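You operate a simulated robot arm through the tools that you are given. There is no shell and no other tool. Be economical: measure what you need, move in short steps, check, and stop when the job is done.

Carry out the task below with a simulated two-armed robot. There is one attempt and no reset: what you move stays moved.

TASK
Shut the yellow lid, open the vent, then heat the drum as the ticket says.
Fine: leave the heater on till the display shows that heat.

It is judged by the outcome, as a careful person would: the job done as asked, and still so three seconds after it is handed in. It fails if anything else is knocked over, pushed out of place, dropped, spilled or broken. A push-on lid holds only when it is set on centred and level and pressed home; a screw cap is set on level and turned clockwise until tight.

THE ROBOT
Two 7-joint arms with fingered hands on one trunk that stands fixed in place. Base frame: the origin is at the foot of the trunk, x ahead of it, y to its left, z up; the work surface is at about z = 860. Lengths are in mm, angles in rad, forces in N, time in s.
The left shoulder is at [50, 214, 869], the right one opposite. With the tool pointing down near the work surface each hand reaches from about 360 to 880 mm from the base axis, measured 20 degrees to its own side. Payload 3 kg a hand.
The tool frame of a hand sits at the grasp point between the pads (the TCP): z along the fingers, y along the line on which they close. The tips reach 26 mm beyond it. Largest opening 132 mm; the body of the gripper starts 73 mm behind the TCP. The gripper is a hand of 3 fingers: y runs from the thumb to the fingers, the wrist lies at [0, 0, -229] in the tool frame, and closing takes about 1.5 s.
Orientation is told as [roll, pitch, yaw] about the base's x, y, z axes, in that order, counted from this pose: with the fingers straight down and closing along the base's y, the tool's x points along the base's -x, its y along +y and its z along -z.

THE INTERFACE
- The arms move only by the tool play_rows. It takes "left_moves", "right_moves" or both (then of equal length, played together; a hand with none holds still); each is a list of rows, each a list of 3 entries, a list of its own where there are three numbers: the shift along the tool's x, y, z in mm, then the turn, a rotation vector about the tool's x, y, z in rad, then the finger opening in mm, from 0 to 132. In form: [[[x, y, z], [rx, ry, rz], gripper], ...]. A call has 1 to 8 rows; each row shifts and turns the commanded pose from where the row before left it, along the tool's axes as they then stand. Each row takes 0.2 s and may step no farther than 50 mm and 0.15 rad from the row before; otherwise, or with a gripper value out of range, the whole call is refused. A pose out of reach is approached as far as the arm can. The call stops where the force on the tool passes 40 N (or 10 N more than at its start, if that is more) or the arm is blocked; 0.2 s more then pass. Each finger travels about 72 mm/s and halts on what it meets, pressing with about 27 N; the grip force reading is that of the motor and also rises with nothing between the fingers. The clock runs only during rows and for 0.2 s after the last one: add rows that do not move to give the fingers time. The reply holds the time, the measured pose of the TCP, the force on the tool along the base axes, the opening and the grip force, in the units named above and with some noise, with the torque about the TCP (base axes, N m) and any sound that the robot's microphone picked up.
- Cameras (640 x 400 px; columns grow to the right, rows downward): "scene" is now at [29.5, -43.3, 1515.3]; the picture's right is [-0.58, -0.81, 0.00], its down [-0.46, 0.33, -0.82] and it looks along [0.67, -0.48, -0.57] (base axes); focal length 259 px, centre (320, 200). "left" rides on the left gripper at [-61, 3, -92] in its tool frame; the picture's right is [-0.05, -1.00, 0.00], its down [0.83, -0.04, -0.55] and it looks along [0.55, -0.03, 0.83] (tool axes); focal length 230 px, centre (320, 200). "right" rides on the right gripper at [62, 3, -92] in its tool frame; the picture's right is [-0.05, 1.00, 0.00], its down [-0.83, -0.04, -0.56] and it looks along [-0.55, -0.03, 0.83] (tool axes); focal length 230 px, centre (320, 200).
- snapshot(camera): a new picture of that camera. It takes no simulated time.
- grasp_type(shape, hand): the hand has 3 fingers and takes this shape, open, in about a second: jaw (thumb against the fingers, like two jaws); tri (thumb and two fingers); tip (a fingertip pinch); poke (one finger out to press); point (the index stretched); flat (the hand flat); cup (the hand cupped); fist (a fist). The gripper value then closes the fingers along that shape, each until it touches; the sizes above hold for jaw. It gives what a move gives, with no picture.
- pan_tilt(pan, tilt): turns the head with the scene camera to pan (to the left, within 1.501 rad either way) and tilt (down, from -0.506 to 1.204), counted from straight ahead of the robot. It gives what a move gives.
- point_at(camera, pixels): for up to 12 pixels [column, row] of the newest picture of that camera ("zoom" is the newest enlarged one), the place [x, y, z] in the base frame of the surface seen there, good to about 2 mm, but the place of the scene camera against the robot may be out by one fixed shift of up to 18 mm in any direction. It takes no simulated time.
- close_up(camera, box): a new picture of the part [left, top, right, bottom] of that camera's present view, enlarged. It takes no simulated time.
- close_job(): hands the job in; it is judged then, once.

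Go step by step. Measure first, check grasps and placings, and put right what went wrong. The budget is 80 turns and 64 pictures, counting those below and the enlarged ones. Unless the task says otherwise, let go and move clear before handing in, and close with one line.

The tools are called after "Request:" as name(argument=value, ...) on one line, values as JSON. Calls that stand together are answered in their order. play_rows: Moves the arms, as the interface text tells. Its arguments: {"type":"object","properties":{"left_moves":{"type":"array","items":{"type":"array"}},"right_moves":{"type":"array","items":{"type":"array"}}},"required":[]} The other tools are called the same way: grasp_type (shape, hand) gives the hand a shape; pan_tilt (pan, tilt) turns the head that bears the scene camera; snapshot (camera) takes a picture; point_at (camera, pixels) gives the place of the surface under pixels of a picture; close_up (camera, box) takes an enlarged picture of a part of a camera's view; close_job () hands the job in.

At the start:

```text
clock: 0.0
left_ee_pos: [432.6, 59.5, 1232.8]
left_tool_rot: [-0.002, 0.002, -0.211]
left_force: [-0.1, 0.4, 0.9]
left_torque: [-0.01, -0.02, -0.02]
left_opening: 131.9
left_finger_force: 0.0
left_shape: jaw
right_ee_pos: [454.8, -278.0, 1207.4]
right_tool_rot: [0.0, 0.002, -0.211]
right_force: [0.1, 0.1, 1.0]
right_torque: [-0.02, 0.02, -0.03]
right_opening: 132.3
right_finger_force: 0.2
right_shape: jaw
head pan, tilt: [-0.621, 0.6]
```

scene: 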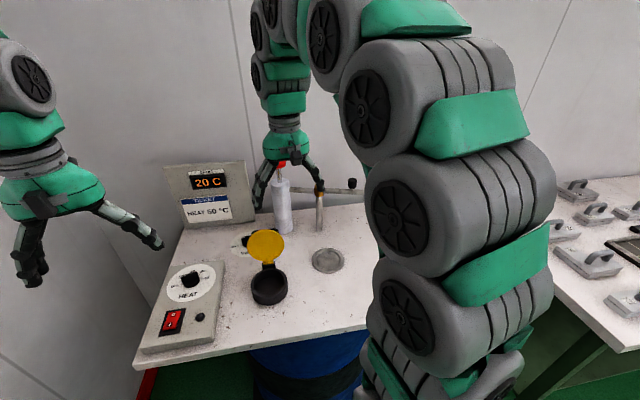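
right: 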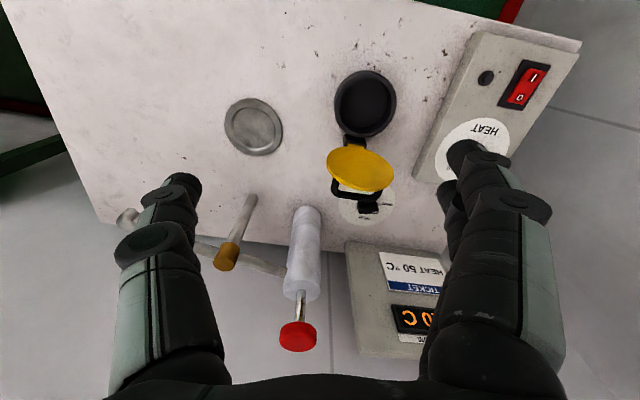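
left: 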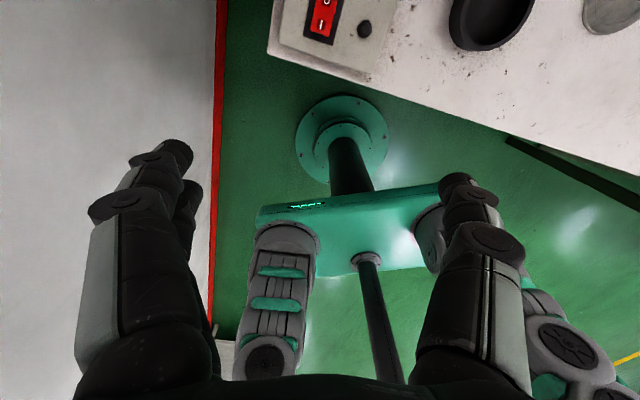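

The ticket reads HEAT 50 °C and the display 20 C; I see a heat dial, a red rocker switch, a yellow hinged lid, a red-topped pump and a handle. I take close-ups to identify the vent.

Request:
close_up(camera="scene", box=[130, 220, 290, 360])

Request:
close_up(camera="right", box=[100, 180, 460, 380])

Request:
close_up(camera="scene", box=[160, 140, 370, 280])

```text
2.86 times, centred on (210, 290) of scene
```

zoom: 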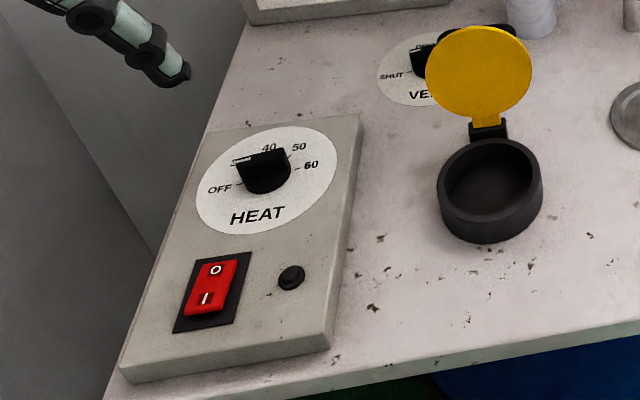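

```text
1.78 times, centred on (280, 280) of right
```

zoom: 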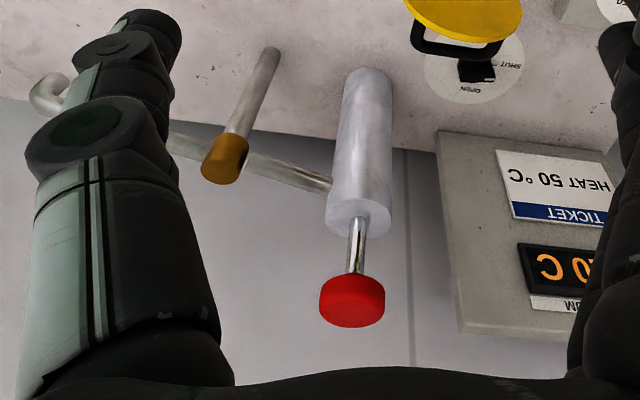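

```text
2.86 times, centred on (265, 210) of scene
```

zoom: 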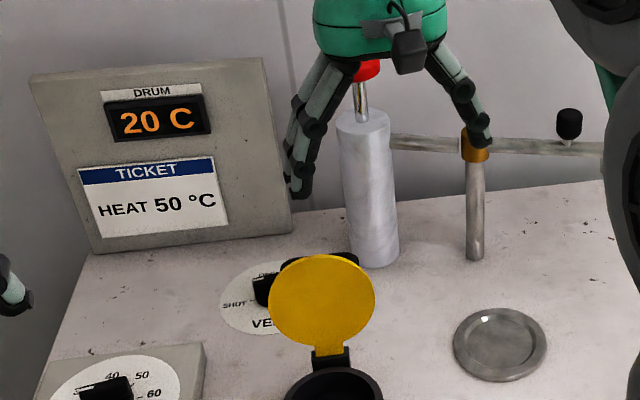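

I locate the parts with the right wrist camera, which is not subject to the scene offset.

Request:
snapshot(camera="right")

Request:
point_at(camera="right", pixels=[[365, 75], [365, 135], [335, 103], [397, 103], [360, 165], [355, 138], [370, 208], [486, 78], [524, 85], [297, 340], [225, 260], [300, 215]])

Request:
point_at(camera="right", pixels=[[331, 165], [392, 175], [362, 192], [360, 147], [460, 150], [340, 195], [390, 195], [530, 72], [518, 98], [440, 60], [400, 120], [300, 60]])

Request:
point_at(camera="scene", pixels=[[191, 280], [172, 322], [200, 317], [269, 278], [265, 245], [244, 241], [328, 260], [168, 328], [174, 313], [190, 272]])

```text
57 pictures are left
```

right: 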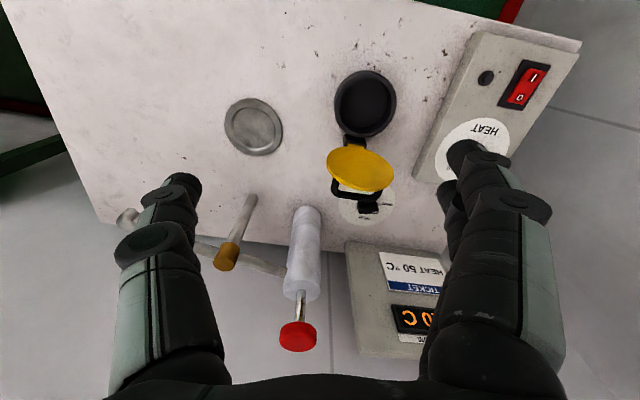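

```text
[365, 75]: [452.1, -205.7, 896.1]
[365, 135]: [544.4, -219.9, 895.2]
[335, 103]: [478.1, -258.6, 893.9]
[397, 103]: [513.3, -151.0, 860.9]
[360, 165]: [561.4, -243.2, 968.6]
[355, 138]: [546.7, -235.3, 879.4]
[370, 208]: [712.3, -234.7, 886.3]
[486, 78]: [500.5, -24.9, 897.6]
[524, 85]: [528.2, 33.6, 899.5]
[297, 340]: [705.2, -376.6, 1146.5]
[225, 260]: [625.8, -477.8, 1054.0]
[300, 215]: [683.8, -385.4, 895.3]
```

```text
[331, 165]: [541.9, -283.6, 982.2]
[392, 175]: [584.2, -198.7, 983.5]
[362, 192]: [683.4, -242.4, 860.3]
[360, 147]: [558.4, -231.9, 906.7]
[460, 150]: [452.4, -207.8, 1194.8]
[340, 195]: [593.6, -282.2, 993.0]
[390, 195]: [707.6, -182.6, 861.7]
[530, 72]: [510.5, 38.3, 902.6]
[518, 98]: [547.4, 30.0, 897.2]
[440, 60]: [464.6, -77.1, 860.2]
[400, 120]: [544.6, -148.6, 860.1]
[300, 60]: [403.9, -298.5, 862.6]
```

```text
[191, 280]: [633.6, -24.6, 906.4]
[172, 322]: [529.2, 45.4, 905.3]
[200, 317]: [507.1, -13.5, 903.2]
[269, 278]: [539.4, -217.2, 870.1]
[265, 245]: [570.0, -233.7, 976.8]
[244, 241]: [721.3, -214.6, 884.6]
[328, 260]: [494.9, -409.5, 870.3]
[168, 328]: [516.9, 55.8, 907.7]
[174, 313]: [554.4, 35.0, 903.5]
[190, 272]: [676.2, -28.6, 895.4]
```

The filler is centred near (500,-212), its lid stands up from a hinge at x≈555, and the vent dial is behind it at (712,-235). I look closer at the black loop behind the lid and at the dials.

Request:
close_up(camera="right", box=[310, 60, 420, 240])

Request:
close_up(camera="scene", box=[220, 215, 310, 315])

Request:
close_up(camera="scene", box=[160, 255, 230, 305])

```text
2.22 times, centred on (365, 150) of right
```

zoom: 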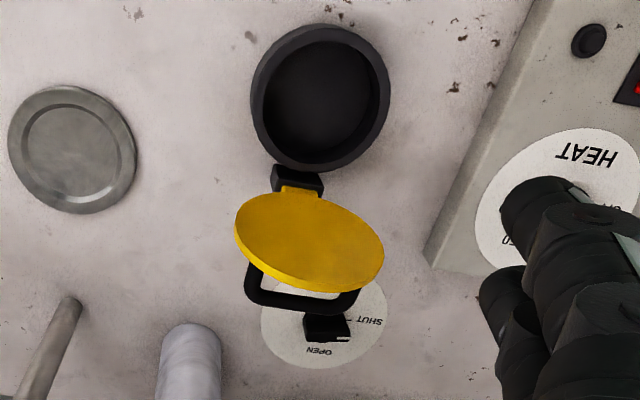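

```text
4.00 times, centred on (265, 265) of scene
```

zoom: 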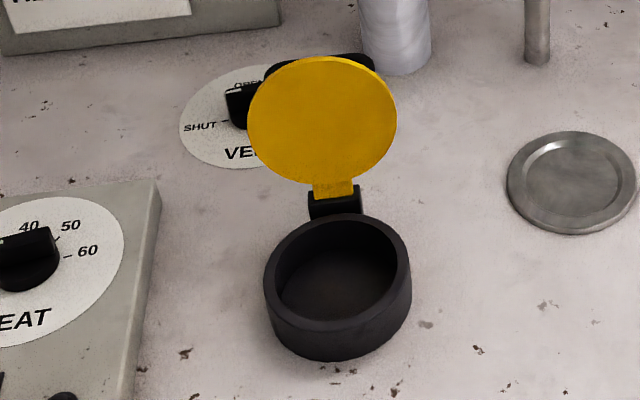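

```text
8.00 times, centred on (195, 280) of scene
```

zoom: 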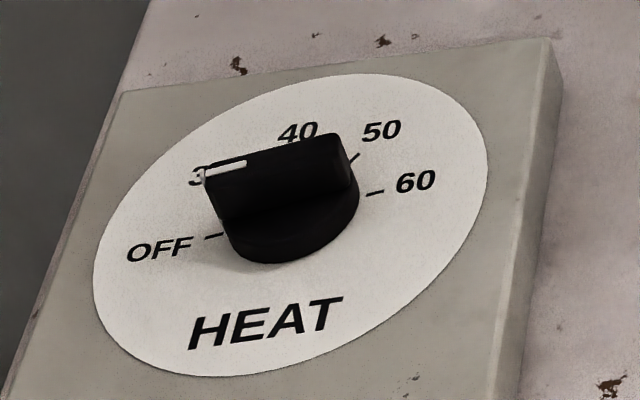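

The lid's normal points along (0.9,-0.44), with its black handle on the back. I turn the right hand to yaw -0.46, close the fingers and go behind the lid, staying high.

Request:
play_rows(right_moves=[[[0, 0, 0], [0, 0, 0.125], 60], [[0, 0, 0], [0, 0, 0.125], 30], [[-41, 21, 0], [0, 0, 0], 0], [[-41, 21, 0], [0, 0, 0], 0], [[-41, 21, 0], [0, 0, 0], 0], [[-41, 21, 0], [0, 0, 0], 0], [[0, 0, 0], [0, 0, 0], 0]])

Request:
snapshot(camera="scene")

Request:
snapshot(camera="right")

```text
clock: 1.6
left_ee_pos: [431.3, 58.9, 1234.1]
left_tool_rot: [-0.001, 0.0, -0.211]
left_force: [-0.3, -0.4, -0.4]
left_torque: [0.0, 0.02, 0.0]
left_opening: 131.6
left_finger_force: 0.1
left_shape: jaw
right_ee_pos: [627.9, -276.2, 1205.6]
right_tool_rot: [0.002, 0.001, -0.461]
right_force: [0.0, -0.1, 0.7]
right_torque: [0.02, 0.0, -0.01]
right_opening: 0.0
right_finger_force: 26.5
right_shape: jaw
right hand out of reach, approached as far as the arm can: row 6
head pan, tilt: [-0.621, 0.6]
```

```text
53 pictures are left
```

scene: 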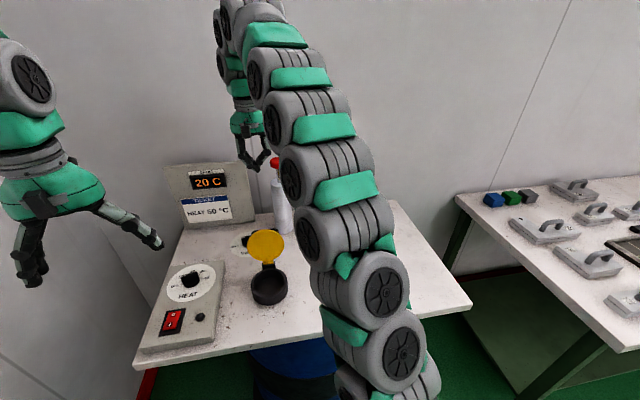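

```text
52 pictures are left
```

right: 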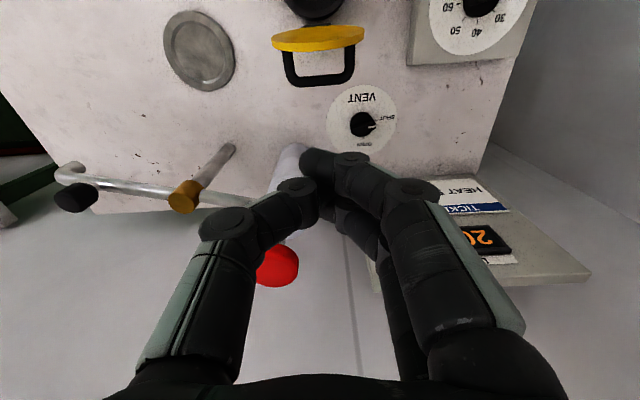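

Now I see the lid edge with the handle behind it (283–353, 50–85) and the vent knob (363,125). I measure these.

Request:
point_at(camera="right", pixels=[[320, 82], [290, 75], [350, 75], [318, 35], [278, 40], [360, 37], [363, 123], [372, 124], [350, 125], [480, 5], [292, 150], [275, 265]])

Request:
close_up(camera="right", box=[260, 0, 540, 175])

```text
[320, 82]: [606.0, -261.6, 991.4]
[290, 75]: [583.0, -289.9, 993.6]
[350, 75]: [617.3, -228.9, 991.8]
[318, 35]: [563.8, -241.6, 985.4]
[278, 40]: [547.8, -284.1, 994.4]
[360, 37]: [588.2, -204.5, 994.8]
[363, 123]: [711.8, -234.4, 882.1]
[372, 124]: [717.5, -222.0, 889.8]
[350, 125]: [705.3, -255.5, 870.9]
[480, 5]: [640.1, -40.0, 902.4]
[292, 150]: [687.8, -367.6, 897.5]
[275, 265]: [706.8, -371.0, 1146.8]
```

```text
2.29 times, centred on (400, 88) of right
```

zoom: 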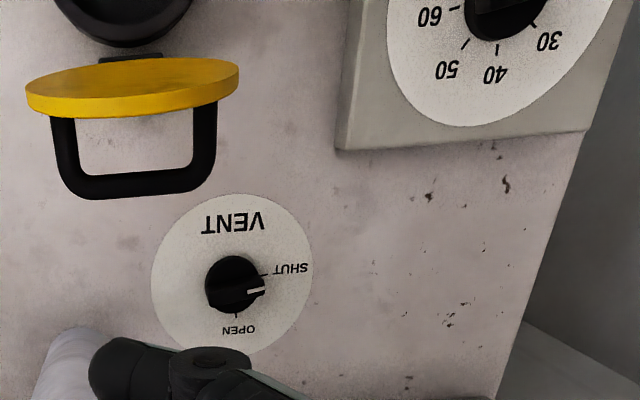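

The handle bar sits near (600,-261,991). I descend to about z 1080 while backing off a little farther, and then check clearance.

Request:
play_rows(right_moves=[[[0, 0, 40], [0, 0, 0], 0], [[-10, 5, 40], [0, 0, 0], 0], [[-15, 5, 40], [0, 0, 0], 0], [[0, 0, 0], [0, 0, 0], 0]])

Request:
snapshot(camera="right")

Request:
close_up(camera="scene", box=[200, 120, 340, 320])

```text
clock: 2.6
left_ee_pos: [431.6, 60.2, 1233.5]
left_tool_rot: [0.001, 0.001, -0.211]
left_force: [0.9, 0.9, 1.5]
left_torque: [0.03, 0.03, 0.04]
left_opening: 131.8
left_finger_force: 0.1
left_shape: jaw
right_ee_pos: [652.4, -279.5, 1084.2]
right_tool_rot: [-0.002, 0.0, -0.461]
right_force: [-0.6, -0.3, 0.4]
right_torque: [0.0, 0.01, -0.03]
right_opening: 0.2
right_finger_force: 27.0
right_shape: jaw
head pan, tilt: [-0.621, 0.6]
```

```text
50 pictures are left
```

right: 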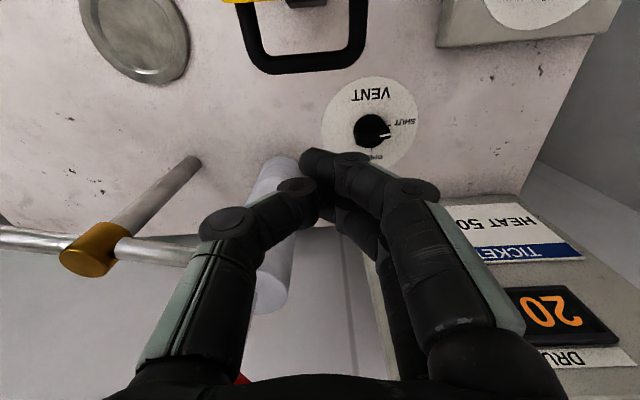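

```text
2.00 times, centred on (270, 220) of scene
```

zoom: 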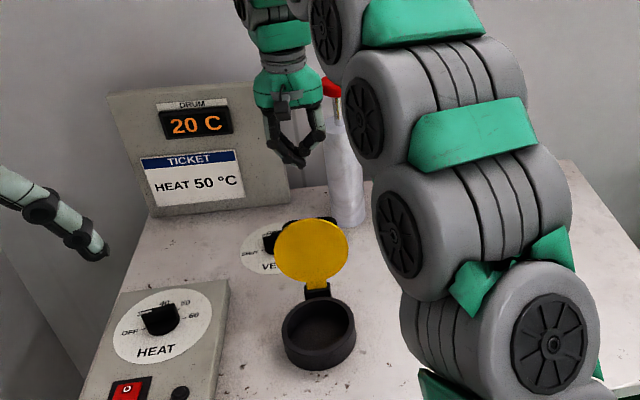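

Clear: the handle bar is about 55 mm ahead of the fingers. I lower the fingertips to z≈968 and push along the tool x in short steps.

Request:
play_rows(right_moves=[[[0, 0, 45], [0, 0, 0], 0], [[0, 0, 45], [0, 0, 0], 0], [[20, 0, 0], [0, 0, 0], 0], [[20, 0, 0], [0, 0, 0], 0], [[20, 0, 0], [0, 0, 0], 0], [[20, 0, 0], [0, 0, 0], 0], [[15, 0, 0], [0, 0, 0], 0]])

Request:
close_up(camera="scene", box=[200, 150, 340, 320])

```text
clock: 4.2
left_ee_pos: [431.8, 58.3, 1234.6]
left_tool_rot: [0.0, 0.0, -0.21]
left_force: [-0.1, 0.1, 0.3]
left_torque: [0.03, -0.04, -0.01]
left_opening: 132.0
left_finger_force: 0.0
left_shape: jaw
right_ee_pos: [568.7, -237.0, 996.4]
right_tool_rot: [0.0, -0.001, -0.462]
right_force: [-0.3, -0.2, 0.4]
right_torque: [0.0, 0.0, 0.01]
right_opening: 0.1
right_finger_force: 26.9
right_shape: jaw
head pan, tilt: [-0.621, 0.6]
```

```text
2.35 times, centred on (270, 235) of scene
```

zoom: 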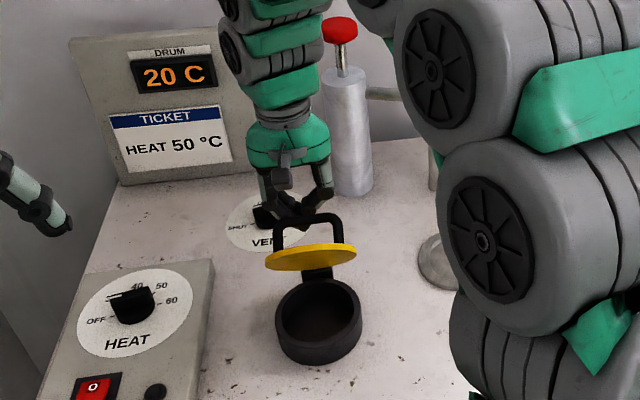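

The lid is swinging forward, now tilted about 60°. I push on forward and down until it lies on the rim.

Request:
play_rows(right_moves=[[[20, 0, 0], [0, 0, 0], 0], [[20, 0, 0], [0, 0, 0], 0], [[15, 0, 5], [0, 0, 0], 0], [[0, 0, 0], [0, 0, 0], 0]])

Request:
close_up(camera="scene", box=[200, 150, 340, 320])

```text
clock: 5.2
left_ee_pos: [431.5, 58.6, 1235.1]
left_tool_rot: [0.0, 0.0, -0.212]
left_force: [0.3, 0.2, 0.0]
left_torque: [-0.01, 0.0, 0.01]
left_opening: 131.8
left_finger_force: 0.0
left_shape: jaw
right_ee_pos: [518.2, -212.0, 992.3]
right_tool_rot: [0.001, 0.002, -0.46]
right_force: [-0.2, -0.1, 0.0]
right_torque: [0.03, 0.01, 0.04]
right_opening: 0.0
right_finger_force: 27.2
right_shape: jaw
head pan, tilt: [-0.621, 0.6]
```

```text
2.35 times, centred on (270, 235) of scene
```

zoom: 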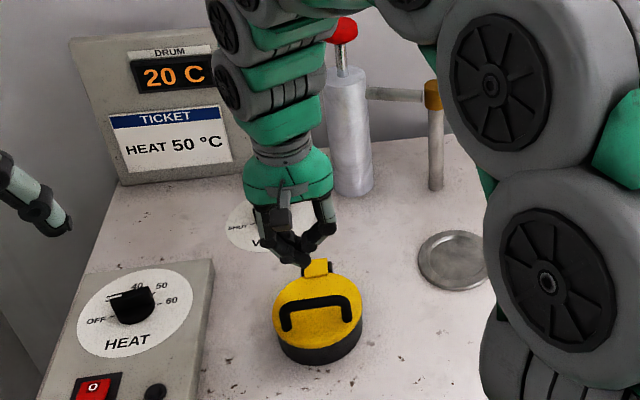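

The lid dropped onto the rim. I measure the lid and handle for pressing it home.

Request:
snapshot(camera="scene")

Request:
point_at(camera="scene", pixels=[[270, 277], [258, 280], [281, 276], [264, 291], [279, 288], [252, 283], [287, 271], [268, 300], [172, 314]])

Request:
snapshot(camera="right")

```text
46 pictures are left
```

scene: 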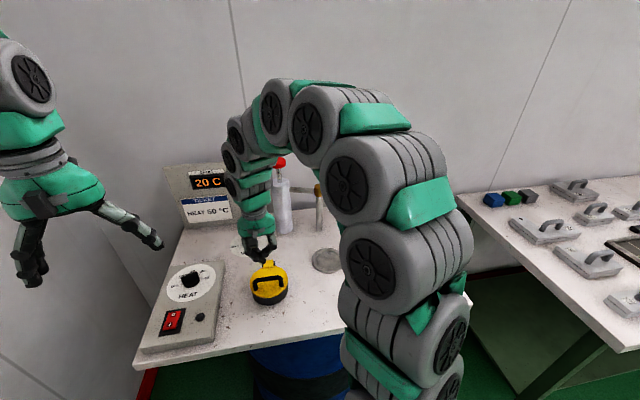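

```text
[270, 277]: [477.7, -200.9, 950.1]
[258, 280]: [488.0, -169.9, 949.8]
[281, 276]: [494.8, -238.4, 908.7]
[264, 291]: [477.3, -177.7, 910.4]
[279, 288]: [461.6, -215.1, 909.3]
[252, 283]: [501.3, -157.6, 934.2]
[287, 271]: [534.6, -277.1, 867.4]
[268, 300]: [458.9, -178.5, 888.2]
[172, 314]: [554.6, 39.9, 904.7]
```

```text
45 pictures are left
```

right: 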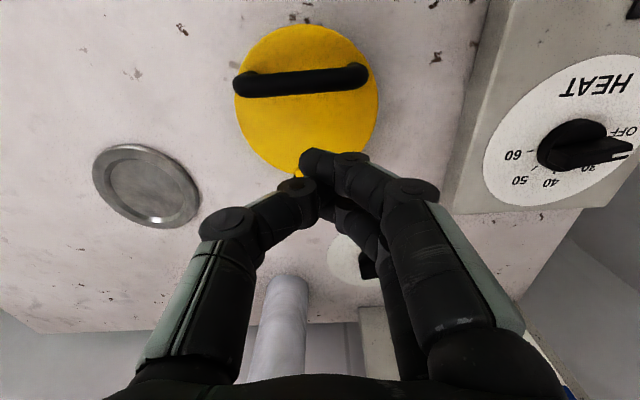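

Request:
point_at(camera="right", pixels=[[303, 80], [245, 85], [360, 72], [300, 28], [240, 100], [375, 95], [305, 125], [585, 140], [620, 150], [550, 160], [580, 128], [560, 95]])

```text
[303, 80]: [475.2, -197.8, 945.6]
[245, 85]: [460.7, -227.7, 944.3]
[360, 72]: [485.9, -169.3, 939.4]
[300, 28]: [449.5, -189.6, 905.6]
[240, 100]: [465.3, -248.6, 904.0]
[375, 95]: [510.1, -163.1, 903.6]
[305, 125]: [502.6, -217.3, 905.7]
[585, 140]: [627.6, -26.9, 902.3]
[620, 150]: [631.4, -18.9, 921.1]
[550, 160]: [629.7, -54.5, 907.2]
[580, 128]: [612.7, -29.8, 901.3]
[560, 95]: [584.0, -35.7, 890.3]
```

The lid top is level at z≈905 and the handle bar top at (475,-198,945). I move over the bar and press down gently in small steps.

Request:
play_rows(right_moves=[[[22, -4, 0], [0, 0, 0], 0], [[22, -3, 0], [0, 0, 0], 0], [[0, 0, 10], [0, 0, 0], 0], [[0, 0, 5], [0, 0, 0], 0], [[0, 0, 4], [0, 0, 0], 0], [[0, 0, 3], [0, 0, 0], 0], [[0, 0, 2], [0, 0, 0], 0], [[0, 0, 2], [0, 0, 0], 0]])

Request:
snapshot(camera="right")

```text
clock: 7.0
left_ee_pos: [431.9, 59.0, 1234.4]
left_tool_rot: [0.001, 0.0, -0.211]
left_force: [-0.4, 0.3, -0.6]
left_torque: [-0.01, -0.01, 0.02]
left_opening: 132.0
left_finger_force: 0.1
left_shape: jaw
right_ee_pos: [476.5, -199.0, 966.4]
right_tool_rot: [-0.001, -0.002, -0.462]
right_force: [-4.7, -8.6, 28.5]
right_torque: [-0.04, -0.11, 0.03]
right_opening: 0.1
right_finger_force: 27.1
right_shape: jaw
head pan, tilt: [-0.621, 0.6]
```

```text
44 pictures are left
```

right: 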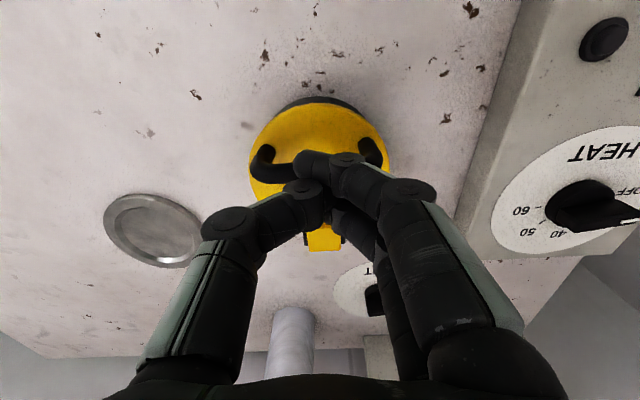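

The bar resisted with 28 N and the lid sits flat. I raise the hand and start turning it toward the yaw needed for the vent knob, then check.

Request:
play_rows(right_moves=[[[0, 0, -30], [0, 0, 0], 0], [[0, 0, -40], [0, 0, -0.15], 20], [[0, 0, -40], [0, 0, -0.15], 50], [[0, 0, 0], [0, 0, -0.15], 60], [[0, 0, 0], [0, 0, -0.15], 60], [[0, 0, 0], [0, 0, -0.15], 60], [[0, 0, 0], [0, 0, -0.15], 60], [[0, 0, 0], [0, 0, -0.15], 60]])

Request:
close_up(camera="scene", box=[140, 140, 380, 320])

Request:
point_at(camera="zoom", pixels=[[180, 220], [360, 230], [330, 330], [350, 330], [347, 378], [235, 90], [120, 160], [480, 230], [470, 130], [420, 130], [365, 55], [330, 370]])

```text
clock: 8.8
left_ee_pos: [433.0, 58.6, 1233.7]
left_tool_rot: [-0.001, 0.001, -0.212]
left_force: [0.3, 0.4, 0.2]
left_torque: [0.01, 0.01, 0.01]
left_opening: 132.1
left_finger_force: 0.1
left_shape: jaw
right_ee_pos: [476.9, -198.5, 1076.6]
right_tool_rot: [0.001, -0.001, 0.59]
right_force: [-0.6, -0.2, -1.0]
right_torque: [0.01, 0.03, -0.02]
right_opening: 59.6
right_finger_force: 0.1
right_shape: jaw
head pan, tilt: [-0.621, 0.6]
```

```text
2.22 times, centred on (260, 230) of scene
```

zoom: 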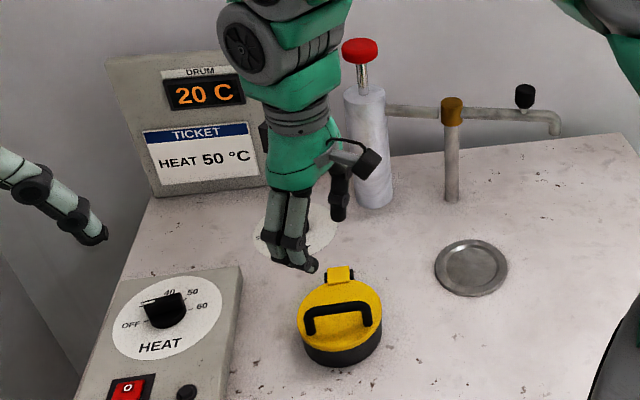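

```text
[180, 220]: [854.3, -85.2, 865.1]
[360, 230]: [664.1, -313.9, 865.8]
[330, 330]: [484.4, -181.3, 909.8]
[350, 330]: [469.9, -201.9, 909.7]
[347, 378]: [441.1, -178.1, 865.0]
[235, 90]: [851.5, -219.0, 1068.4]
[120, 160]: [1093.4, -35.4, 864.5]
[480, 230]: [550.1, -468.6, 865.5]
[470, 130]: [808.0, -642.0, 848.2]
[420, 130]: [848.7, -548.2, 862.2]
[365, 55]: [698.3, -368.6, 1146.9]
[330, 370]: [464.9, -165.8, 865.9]
```

The lid top is steady at z≈909 in the scene camera, flush on the rim. I finish turning to yaw≈1.11 (along the vent pointer) and travel above the vent knob.

Request:
play_rows(right_moves=[[[0, 0, 0], [0, 0, -0.13], 60], [[0, 0, 0], [0, 0, -0.13], 60], [[0, 0, 0], [0, 0, -0.13], 60], [[0, 0, 0], [0, 0, -0.13], 60], [[-14, -45, 0], [0, 0, 0], 60], [[-14, -45, 0], [0, 0, 0], 60], [[-14, -45, 0], [0, 0, 0], 60]])

Request:
snapshot(camera="right")

```text
clock: 10.4
left_ee_pos: [432.7, 58.5, 1234.0]
left_tool_rot: [-0.001, -0.001, -0.212]
left_force: [0.3, -0.3, 1.1]
left_torque: [0.01, -0.02, 0.0]
left_opening: 132.2
left_finger_force: 0.1
left_shape: jaw
right_ee_pos: [619.9, -221.0, 1076.1]
right_tool_rot: [0.0, 0.0, 1.108]
right_force: [-0.1, 0.2, -0.1]
right_torque: [-0.01, -0.04, -0.02]
right_opening: 59.7
right_finger_force: 0.0
right_shape: jaw
head pan, tilt: [-0.621, 0.6]
```

```text
42 pictures are left
```

right: 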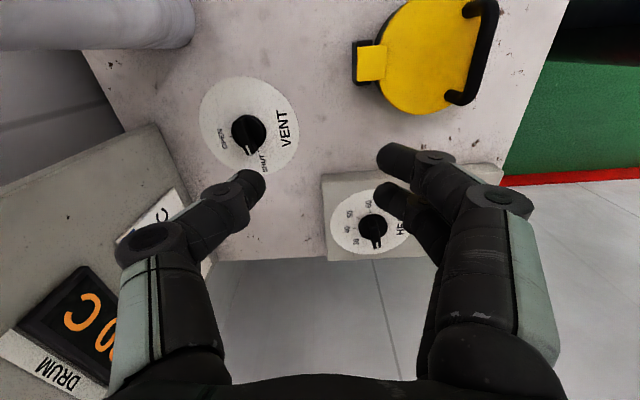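

Request:
close_up(camera="right", box=[190, 65, 310, 185])

Request:
point_at(camera="right", pixels=[[248, 130], [249, 150], [245, 118], [235, 130], [262, 130], [249, 140], [290, 105], [205, 140], [262, 165], [372, 228], [376, 243], [370, 216]])

```text
3.33 times, centred on (250, 125) of right
```

zoom: 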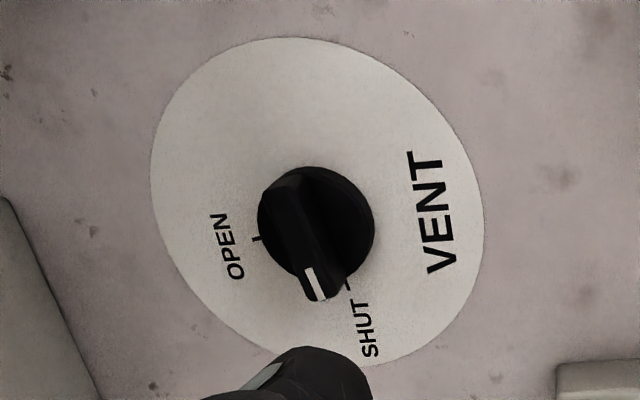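

```text
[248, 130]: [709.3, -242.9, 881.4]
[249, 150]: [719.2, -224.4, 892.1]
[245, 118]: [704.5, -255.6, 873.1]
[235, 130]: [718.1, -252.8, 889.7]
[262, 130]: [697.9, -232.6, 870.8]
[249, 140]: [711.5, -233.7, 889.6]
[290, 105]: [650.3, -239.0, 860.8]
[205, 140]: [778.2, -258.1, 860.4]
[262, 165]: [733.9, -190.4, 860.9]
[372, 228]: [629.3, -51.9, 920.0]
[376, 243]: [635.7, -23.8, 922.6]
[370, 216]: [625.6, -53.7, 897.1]
```

I refine the ridge line of the vent knob with a few more points.

Request:
point_at(camera="zoom", pixels=[[287, 185], [300, 225], [315, 270], [310, 285], [280, 200], [270, 195], [300, 180], [325, 255], [320, 290], [255, 238], [347, 285], [330, 100]])

```text
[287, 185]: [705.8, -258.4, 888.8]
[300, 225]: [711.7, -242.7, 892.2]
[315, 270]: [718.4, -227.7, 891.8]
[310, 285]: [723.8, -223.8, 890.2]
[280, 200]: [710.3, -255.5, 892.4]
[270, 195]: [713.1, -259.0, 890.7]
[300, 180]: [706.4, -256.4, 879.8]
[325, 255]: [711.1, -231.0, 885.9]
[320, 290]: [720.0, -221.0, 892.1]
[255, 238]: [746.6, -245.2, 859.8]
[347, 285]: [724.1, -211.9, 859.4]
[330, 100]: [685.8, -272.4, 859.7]
```

The ridge runs from (708,-258) to (721,-222), about 1.26 rad, centre (714,-240), top z 892. I align to it and descend to just above.

Request:
play_rows(right_moves=[[[0, 0, 0], [0, 0, -0.15], 60], [[-5.3, -47.7, 0], [0, 0, 0], 60], [[-5.3, -47.7, 0], [0, 0, 0], 60], [[0, 0, 45], [0, 0, 0], 60], [[0, 0, 45], [0, 0, 0], 60], [[0, 0, 40], [0, 0, 0], 60], [[0, 0, 0], [0, 0, 0], 60]])

Request:
snapshot(camera="right")

Request:
close_up(camera="scene", box=[200, 150, 340, 270])

```text
clock: 12.0
left_ee_pos: [432.3, 59.4, 1234.2]
left_tool_rot: [0.001, -0.001, -0.211]
left_force: [0.1, 0.5, 0.1]
left_torque: [-0.01, 0.0, -0.01]
left_opening: 131.8
left_finger_force: 0.0
left_shape: jaw
right_ee_pos: [710.8, -240.0, 943.9]
right_tool_rot: [0.0, -0.001, 1.258]
right_force: [0.0, 1.3, 0.1]
right_torque: [0.0, 0.03, 0.05]
right_opening: 59.9
right_finger_force: 0.0
right_shape: jaw
head pan, tilt: [-0.621, 0.6]
```

```text
40 pictures are left
```

right: 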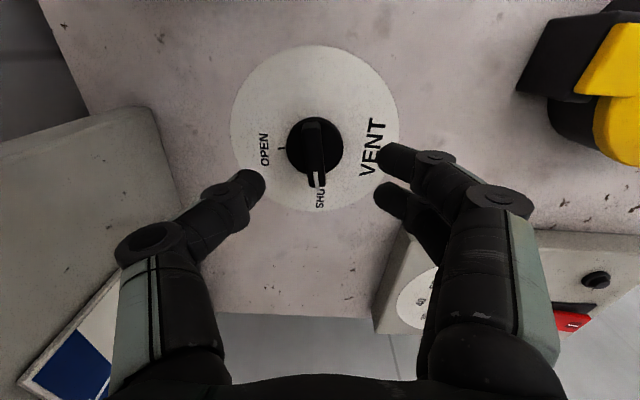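

```text
3.33 times, centred on (270, 210) of scene
```

zoom: 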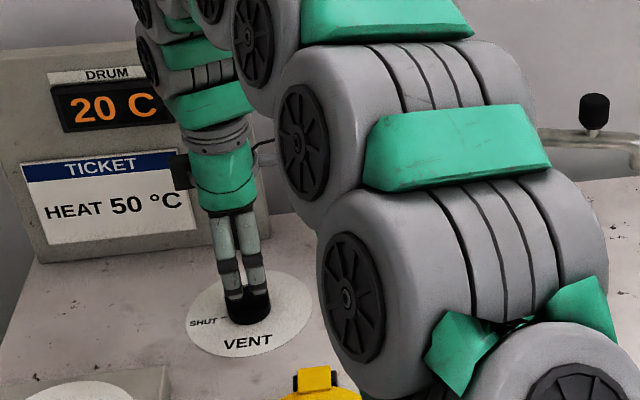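

The ridge is vertical in the wrist view (315,125–185), parallel to the tool x. I verify its centre before closing.

Request:
point_at(camera="right", pixels=[[312, 125], [317, 180], [303, 150], [322, 150], [281, 150], [314, 152]])

```text
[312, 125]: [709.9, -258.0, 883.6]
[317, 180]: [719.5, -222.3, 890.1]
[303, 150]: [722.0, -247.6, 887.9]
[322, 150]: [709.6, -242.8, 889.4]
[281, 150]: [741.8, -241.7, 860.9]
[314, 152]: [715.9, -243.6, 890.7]
```

Centre is at (715,-241); I shift 4 mm, descend and close on the ridge.

Request:
play_rows(right_moves=[[[0, -4, 20], [0, 0, 0], 60], [[0, 0, 21], [0, 0, 0], 50], [[0, 0, 0], [0, 0, 0], 20], [[0, 0, 0], [0, 0, 0], 0], [[0, 0, 0], [0, 0, 0], 0], [[0, 0, 0], [0, 0, 0], 0], [[0, 0, 0], [0, 0, 0], 0]])

Request:
snapshot(camera="right")

```text
clock: 13.6
left_ee_pos: [432.7, 57.8, 1234.7]
left_tool_rot: [0.001, -0.001, -0.211]
left_force: [-0.7, 0.7, -0.1]
left_torque: [-0.01, 0.01, -0.02]
left_opening: 132.1
left_finger_force: 0.1
left_shape: jaw
right_ee_pos: [715.6, -243.1, 903.2]
right_tool_rot: [0.001, -0.002, 1.259]
right_force: [-0.7, -1.5, -5.1]
right_torque: [-0.01, 0.04, 0.02]
right_opening: 7.7
right_finger_force: 27.5
right_shape: jaw
head pan, tilt: [-0.621, 0.6]
```

```text
38 pictures are left
```

right: 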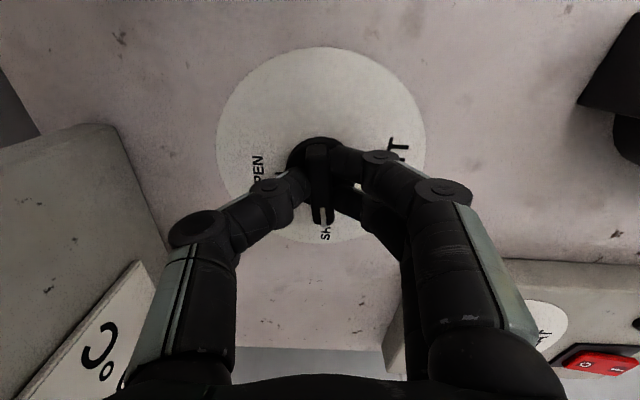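

The ridge is held (opening 7.7). I turn it clockwise from above toward OPEN by 1.2 rad.

Request:
play_rows(right_moves=[[[0, 0, 0], [0, 0, 0.15], 0], [[0, 0, 0], [0, 0, 0.15], 0], [[0, 0, 0], [0, 0, 0.15], 0], [[0, 0, 0], [0, 0, 0.15], 0], [[0, 0, 0], [0, 0, 0.15], 0], [[0, 0, 0], [0, 0, 0.15], 0], [[0, 0, 0], [0, 0, 0.15], 0], [[0, 0, 0], [0, 0, 0.15], 0]])

Request:
snapshot(camera="right")

```text
clock: 15.4
left_ee_pos: [432.0, 59.2, 1232.7]
left_tool_rot: [0.001, 0.0, -0.21]
left_force: [-0.2, 0.2, 0.2]
left_torque: [0.0, 0.02, 0.03]
left_opening: 131.9
left_finger_force: 0.0
left_shape: jaw
right_ee_pos: [712.9, -242.0, 905.0]
right_tool_rot: [0.001, 0.003, 0.057]
right_force: [-29.3, 11.6, -15.9]
right_torque: [0.23, 0.52, 0.15]
right_opening: 6.6
right_finger_force: 26.5
right_shape: jaw
head pan, tilt: [-0.621, 0.6]
```

```text
37 pictures are left
```

right: 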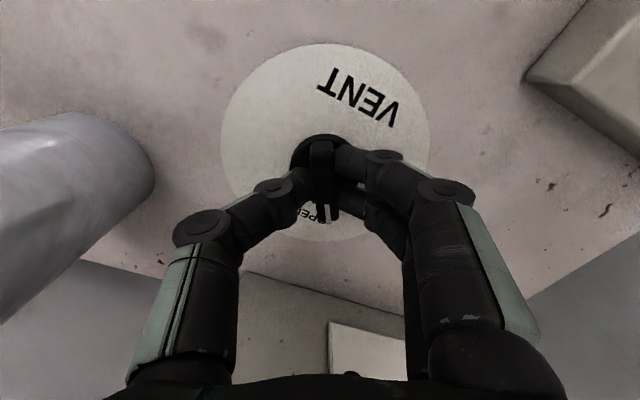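

The pointer nears OPEN but a side force of 29 N shows the hand is a few mm off centre. I shift 3 mm to relieve it and turn on 0.4 rad.

Request:
play_rows(right_moves=[[[3, 1, 0], [0, 0, 0], 0], [[0, 0, 0], [0, 0, 0.1], 0], [[0, 0, 0], [0, 0, 0.1], 0], [[0, 0, 0], [0, 0, 0.1], 0], [[0, 0, 0], [0, 0, 0.1], 0]])

Request:
snapshot(camera="right")

```text
clock: 16.6
left_ee_pos: [432.5, 59.3, 1233.7]
left_tool_rot: [0.001, 0.0, -0.211]
left_force: [-0.8, 0.1, -0.7]
left_torque: [0.01, 0.03, 0.01]
left_opening: 132.0
left_finger_force: 0.0
left_shape: jaw
right_ee_pos: [711.7, -239.5, 903.8]
right_tool_rot: [-0.001, 0.001, -0.341]
right_force: [-4.3, 17.4, -16.8]
right_torque: [0.35, 0.02, 0.06]
right_opening: 6.3
right_finger_force: 27.0
right_shape: jaw
head pan, tilt: [-0.621, 0.6]
```

```text
36 pictures are left
```

right: 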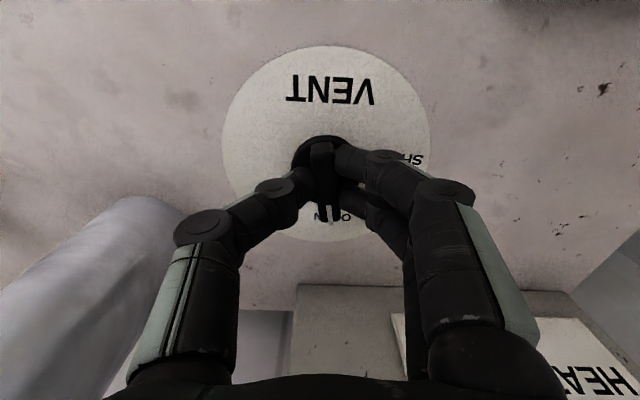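

VENT now reads square to the hand and the pointer covers OPEN. I let go, rise and check the mark.

Request:
play_rows(right_moves=[[[0, 0, 0], [0, 0, 0], 40], [[0, 0, 0], [0, 0, 0], 60], [[0, 0, -30], [0, 0, 0], 60], [[0, 0, -40], [0, 0, 0], 60]])

Request:
close_up(camera="right", box=[220, 40, 430, 240])

```text
clock: 17.6
left_ee_pos: [432.5, 59.3, 1233.1]
left_tool_rot: [0.0, 0.0, -0.212]
left_force: [0.7, 0.1, 0.6]
left_torque: [0.01, -0.03, 0.0]
left_opening: 132.0
left_finger_force: 0.1
left_shape: jaw
right_ee_pos: [711.4, -242.2, 972.9]
right_tool_rot: [0.0, 0.0, -0.342]
right_force: [-0.4, 0.5, -0.5]
right_torque: [-0.03, 0.0, 0.04]
right_opening: 59.7
right_finger_force: 0.1
right_shape: jaw
head pan, tilt: [-0.621, 0.6]
```

```text
2.00 times, centred on (325, 140) of right
```

zoom: 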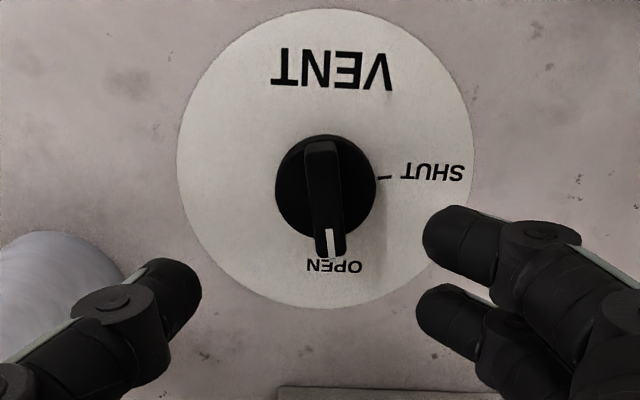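

The pointer is on OPEN, so the vent is done. I retract the right arm up and back to its side, and bring the left hand above the heat knob near (630,-40).

Request:
play_rows(right_moves=[[[10, 0, -45], [0, 0, 0], 60], [[20, 0, -45], [0, 0, 0], 60], [[20, 0, -45], [0, 0, 0], 60], [[20, -20, -40], [0, 0, 0], 60], [[35, -30, 0], [0, 0, 0], 60], [[35, -30, 0], [0, 0, 0], 60], [[30, -30, 0], [0, 0, 0], 60], [[0, 0, 0], [0, 0, 0], 60]], left_moves=[[[-44.8, -10.7, 15], [0, 0, 0], 100], [[-44.8, -10.7, 15], [0, 0, 0], 80], [[-44.8, -10.7, 15], [0, 0, 0], 60], [[-44.8, -10.7, 15], [0, 0, 0], 60], [[-44.8, -10.7, 15], [0, 0, 0], 60], [[0, 0, 0], [0, 0, -0.15], 60], [[0, 0, 0], [0, 0, -0.15], 60], [[0, 0, 0], [0, 0, -0.15], 60]])

Request:
snapshot(camera="left")

Request:
snapshot(camera="scene")

```text
clock: 19.4
left_ee_pos: [638.9, -40.2, 1155.7]
left_tool_rot: [-0.002, 0.001, 0.241]
left_force: [0.1, -0.8, 0.5]
left_torque: [-0.01, 0.02, 0.03]
left_opening: 60.6
left_finger_force: 0.1
left_shape: jaw
left hand out of reach, approached as far as the arm can: row 5
right_ee_pos: [515.6, -287.6, 1148.6]
right_tool_rot: [-0.001, 0.002, -0.34]
right_force: [-0.3, -0.2, -0.4]
right_torque: [0.0, -0.02, -0.01]
right_opening: 59.7
right_finger_force: 0.1
right_shape: jaw
head pan, tilt: [-0.621, 0.6]
```

```text
34 pictures are left
```

left: 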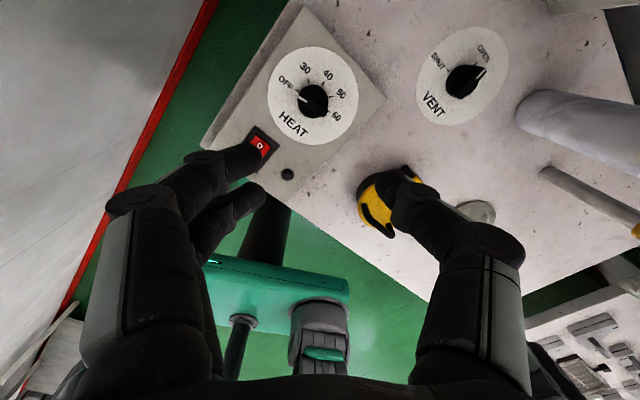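

```text
33 pictures are left
```

scene: 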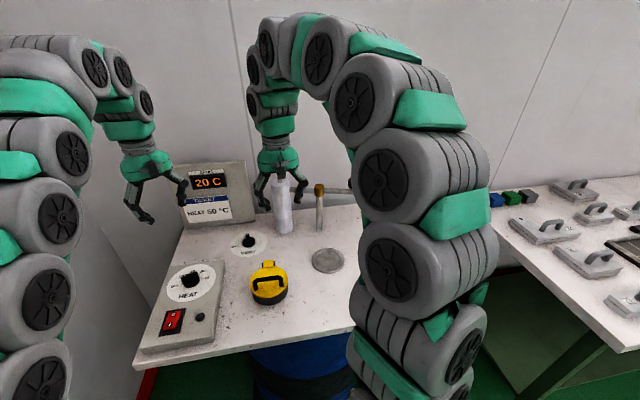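

The left camera sees the heat dial at (313,98). I enlarge it and also check the lid and vent.

Request:
close_up(camera="left", box=[240, 30, 390, 190])

Request:
point_at(camera="zoom", pixels=[[282, 180], [260, 172], [330, 195], [305, 185], [250, 172], [280, 140], [335, 125], [370, 155], [360, 210], [75, 290], [87, 300], [190, 360]])

```text
2.50 times, centred on (315, 110) of left
```

zoom: 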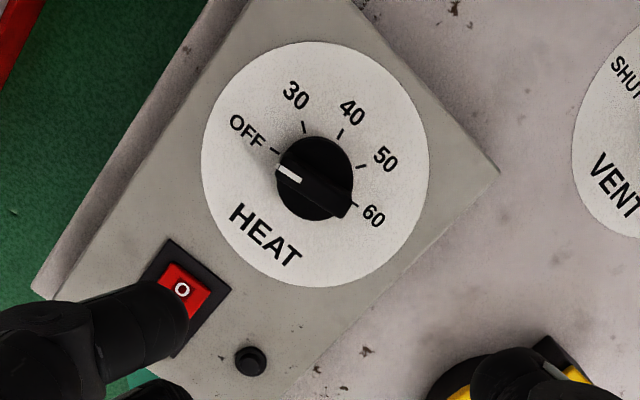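

```text
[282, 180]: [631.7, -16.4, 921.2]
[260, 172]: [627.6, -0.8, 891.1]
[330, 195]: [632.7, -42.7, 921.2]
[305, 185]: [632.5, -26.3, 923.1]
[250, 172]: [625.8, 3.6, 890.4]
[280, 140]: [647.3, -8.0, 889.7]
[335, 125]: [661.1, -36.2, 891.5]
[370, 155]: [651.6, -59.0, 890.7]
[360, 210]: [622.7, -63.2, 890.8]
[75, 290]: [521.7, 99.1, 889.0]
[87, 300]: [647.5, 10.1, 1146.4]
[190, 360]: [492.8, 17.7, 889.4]
```

The pointer stands at OFF, ridge along y, centre near (632,-33), top z 922. I measure the tick marks for the angle to 50.

Request:
point_at(camera="zoom", pixels=[[275, 151], [304, 127], [341, 132], [362, 167], [357, 203], [322, 160], [315, 143], [322, 43], [310, 286], [202, 155], [429, 165], [345, 212]])

```text
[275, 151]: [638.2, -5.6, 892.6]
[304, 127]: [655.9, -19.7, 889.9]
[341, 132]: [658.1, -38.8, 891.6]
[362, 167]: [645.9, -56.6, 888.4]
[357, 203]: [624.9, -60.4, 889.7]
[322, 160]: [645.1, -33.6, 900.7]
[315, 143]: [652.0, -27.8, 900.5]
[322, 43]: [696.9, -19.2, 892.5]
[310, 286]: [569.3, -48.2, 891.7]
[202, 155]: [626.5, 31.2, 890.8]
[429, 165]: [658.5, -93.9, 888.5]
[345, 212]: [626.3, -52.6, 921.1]
```

Ticks are spaced ~46° clockwise: OFF at 80°, 50 at about -61°, so I must turn ~2.4 rad clockwise. I rotate the left hand to yaw 1.4 while descending to z≈1060.

Request:
play_rows(left_moves=[[[0, 0, 12], [0, 0, -0.145], 60], [[0, 0, 12], [0, 0, -0.145], 60], [[0, 0, 12], [0, 0, -0.145], 60], [[0, 0, 12], [0, 0, -0.145], 60], [[0, 0, 12], [0, 0, -0.145], 60], [[0, 0, 12], [0, 0, -0.145], 60], [[0, 0, 12], [0, 0, -0.145], 60], [[0, 0, 12], [0, 0, -0.145], 60]])

Request:
snapshot(camera="left")

```text
clock: 21.2
left_ee_pos: [597.6, -31.6, 1053.4]
left_tool_rot: [-0.004, 0.006, 1.127]
left_force: [-0.1, 0.5, -0.6]
left_torque: [0.03, 0.04, 0.02]
left_opening: 60.2
left_finger_force: 0.0
left_shape: jaw
left hand out of reach, approached as far as the arm can: row 6, 7, 8
right_ee_pos: [515.0, -287.1, 1149.5]
right_tool_rot: [-0.001, 0.0, -0.343]
right_force: [0.3, 0.3, 0.0]
right_torque: [0.03, 0.0, -0.01]
right_opening: 59.5
right_finger_force: 0.1
right_shape: jaw
head pan, tilt: [-0.621, 0.6]
```

```text
31 pictures are left
```

left: 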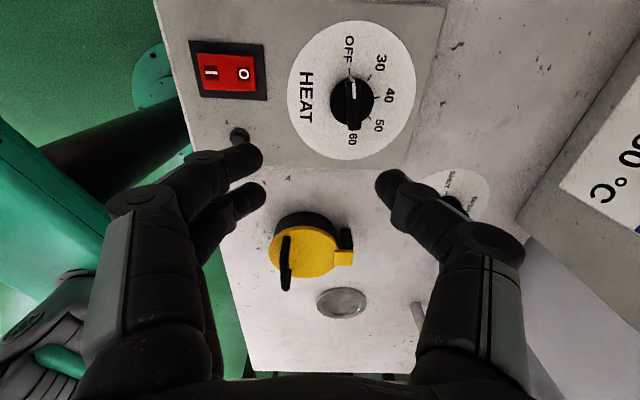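

The left wrist stops near yaw 1.13, so the right hand, which has turned well in that range, should do this knob. I withdraw the left hand to the left and turn the right hand in place.

Request:
play_rows(left_moves=[[[-20, 40, -15], [0, 0, 0], 60], [[-20, 40, -15], [0, 0, 0], 60], [[-20, 40, -15], [0, 0, 0], 60], [[-20, 40, -15], [0, 0, 0], 60], [[-20, 40, -15], [0, 0, 0], 60], [[0, 0, 0], [0, 0, 0.15], 60], [[0, 0, 0], [0, 0, 0.15], 60], [[0, 0, 0], [0, 0, 0.15], 60]], right_moves=[[[0, 0, 0], [0, 0, -0.15], 60], [[0, 0, 0], [0, 0, -0.15], 60], [[0, 0, 0], [0, 0, -0.15], 60], [[0, 0, 0], [0, 0, -0.15], 60], [[0, 0, 0], [0, 0, -0.15], 60], [[0, 0, 0], [0, 0, -0.15], 60], [[0, 0, 0], [0, 0, -0.15], 60], [[0, 0, 0], [0, 0, -0.15], 60]])

```text
clock: 23.0
left_ee_pos: [459.7, 142.9, 1129.0]
left_tool_rot: [-0.007, 0.004, 0.675]
left_force: [0.0, 0.2, -1.0]
left_torque: [0.0, 0.0, -0.01]
left_opening: 60.2
left_finger_force: 0.0
left_shape: jaw
right_ee_pos: [515.4, -288.2, 1148.7]
right_tool_rot: [0.002, 0.0, 0.859]
right_force: [-0.5, -0.4, 0.4]
right_torque: [0.01, 0.03, -0.01]
right_opening: 59.3
right_finger_force: 0.0
right_shape: jaw
head pan, tilt: [-0.621, 0.6]
```

I move the left hand further away and carry the right hand toward the heat knob.

Request:
play_rows(left_moves=[[[-3, 36, -5], [0, 0, 0], 60], [[-3, 36, -5], [0, 0, 0], 60], [[-3, 36, -5], [0, 0, 0], 60], [[0, 0, 0], [0, 0, 0.15], 60], [[0, 0, 0], [0, 0, 0.15], 60], [[0, 0, 0], [0, 0, 0.15], 60], [[0, 0, 0], [0, 0, 0.15], 60], [[0, 0, 0], [0, 0, 0], 60]], right_moves=[[[0, 0, 0], [0, 0, -0.135], 60], [[0, 0, 0], [0, 0, -0.135], 60], [[0, 0, 0], [0, 0, -0.135], 60], [[0, 0, 0], [0, 0, -0.135], 60], [[-45, -12, 10], [0, 0, 0], 60], [[-45, -12, 10], [0, 0, 0], 60], [[-45, -12, 10], [0, 0, 0], 60], [[-45, -12, 10], [0, 0, 0], 60]])

Request:
snapshot(camera="right")

```text
clock: 24.8
left_ee_pos: [398.9, 234.3, 1141.5]
left_tool_rot: [-0.01, 0.001, 0.075]
left_force: [0.5, -0.1, -0.1]
left_torque: [-0.02, 0.03, 0.0]
left_opening: 60.3
left_finger_force: 0.0
left_shape: jaw
right_ee_pos: [593.3, -118.1, 1105.5]
right_tool_rot: [0.002, 0.001, 1.399]
right_force: [0.5, 0.1, 0.1]
right_torque: [-0.01, -0.01, 0.02]
right_opening: 59.8
right_finger_force: 0.0
right_shape: jaw
head pan, tilt: [-0.621, 0.6]
```

```text
30 pictures are left
```

right: 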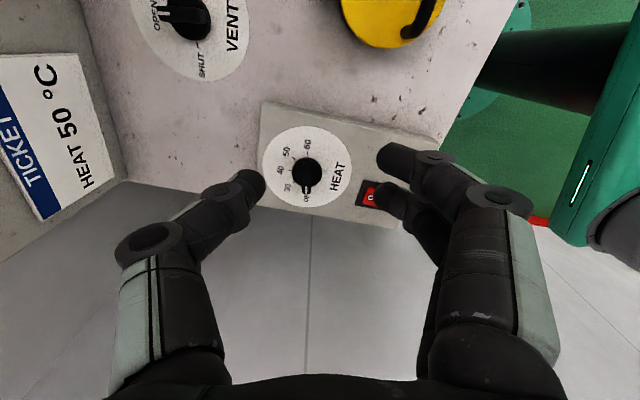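

The right hand reaches yaw 1.40 fine and the ridge (305,175) is aligned with its fingers. I centre over (632,-33) and descend to about z 975.

Request:
play_rows(right_moves=[[[-45, -12, 0], [0, 0, 0], 60], [[-45, -12, 0], [0, 0, 0], 60], [[0, 0, 45], [0, 0, 0], 60], [[0, 0, 45], [0, 0, 0], 60], [[0, 0, 38], [0, 0, 0], 60], [[0, 0, 0], [0, 0, 0], 60]])

Request:
snapshot(camera="right")

Request:
close_up(camera="right", box=[220, 60, 420, 220])

```text
clock: 26.2
left_ee_pos: [397.9, 232.9, 1142.0]
left_tool_rot: [-0.009, 0.0, 0.079]
left_force: [-0.7, 0.3, 0.1]
left_torque: [-0.02, 0.01, 0.02]
left_opening: 60.3
left_finger_force: 0.0
left_shape: jaw
right_ee_pos: [634.7, -35.5, 980.5]
right_tool_rot: [0.0, 0.0, 1.399]
right_force: [0.2, 0.4, 0.5]
right_torque: [0.01, -0.02, 0.02]
right_opening: 59.7
right_finger_force: 0.1
right_shape: jaw
head pan, tilt: [-0.621, 0.6]
```

```text
29 pictures are left
```

right: 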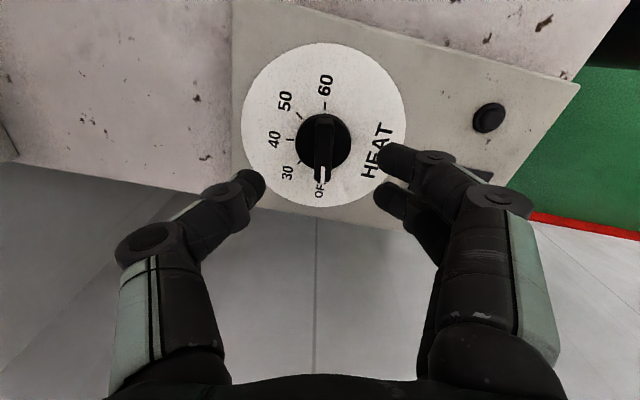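

```text
2.50 times, centred on (320, 140) of right
```

zoom: 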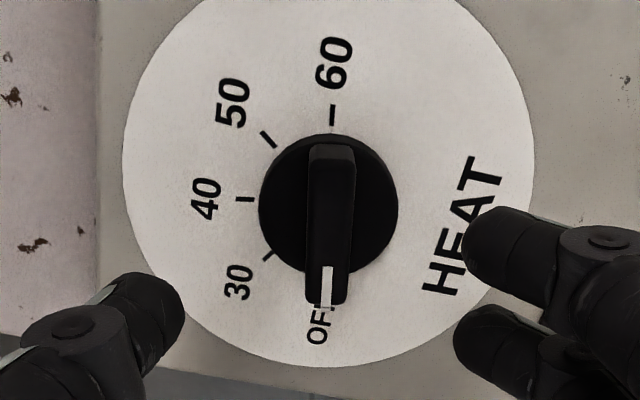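

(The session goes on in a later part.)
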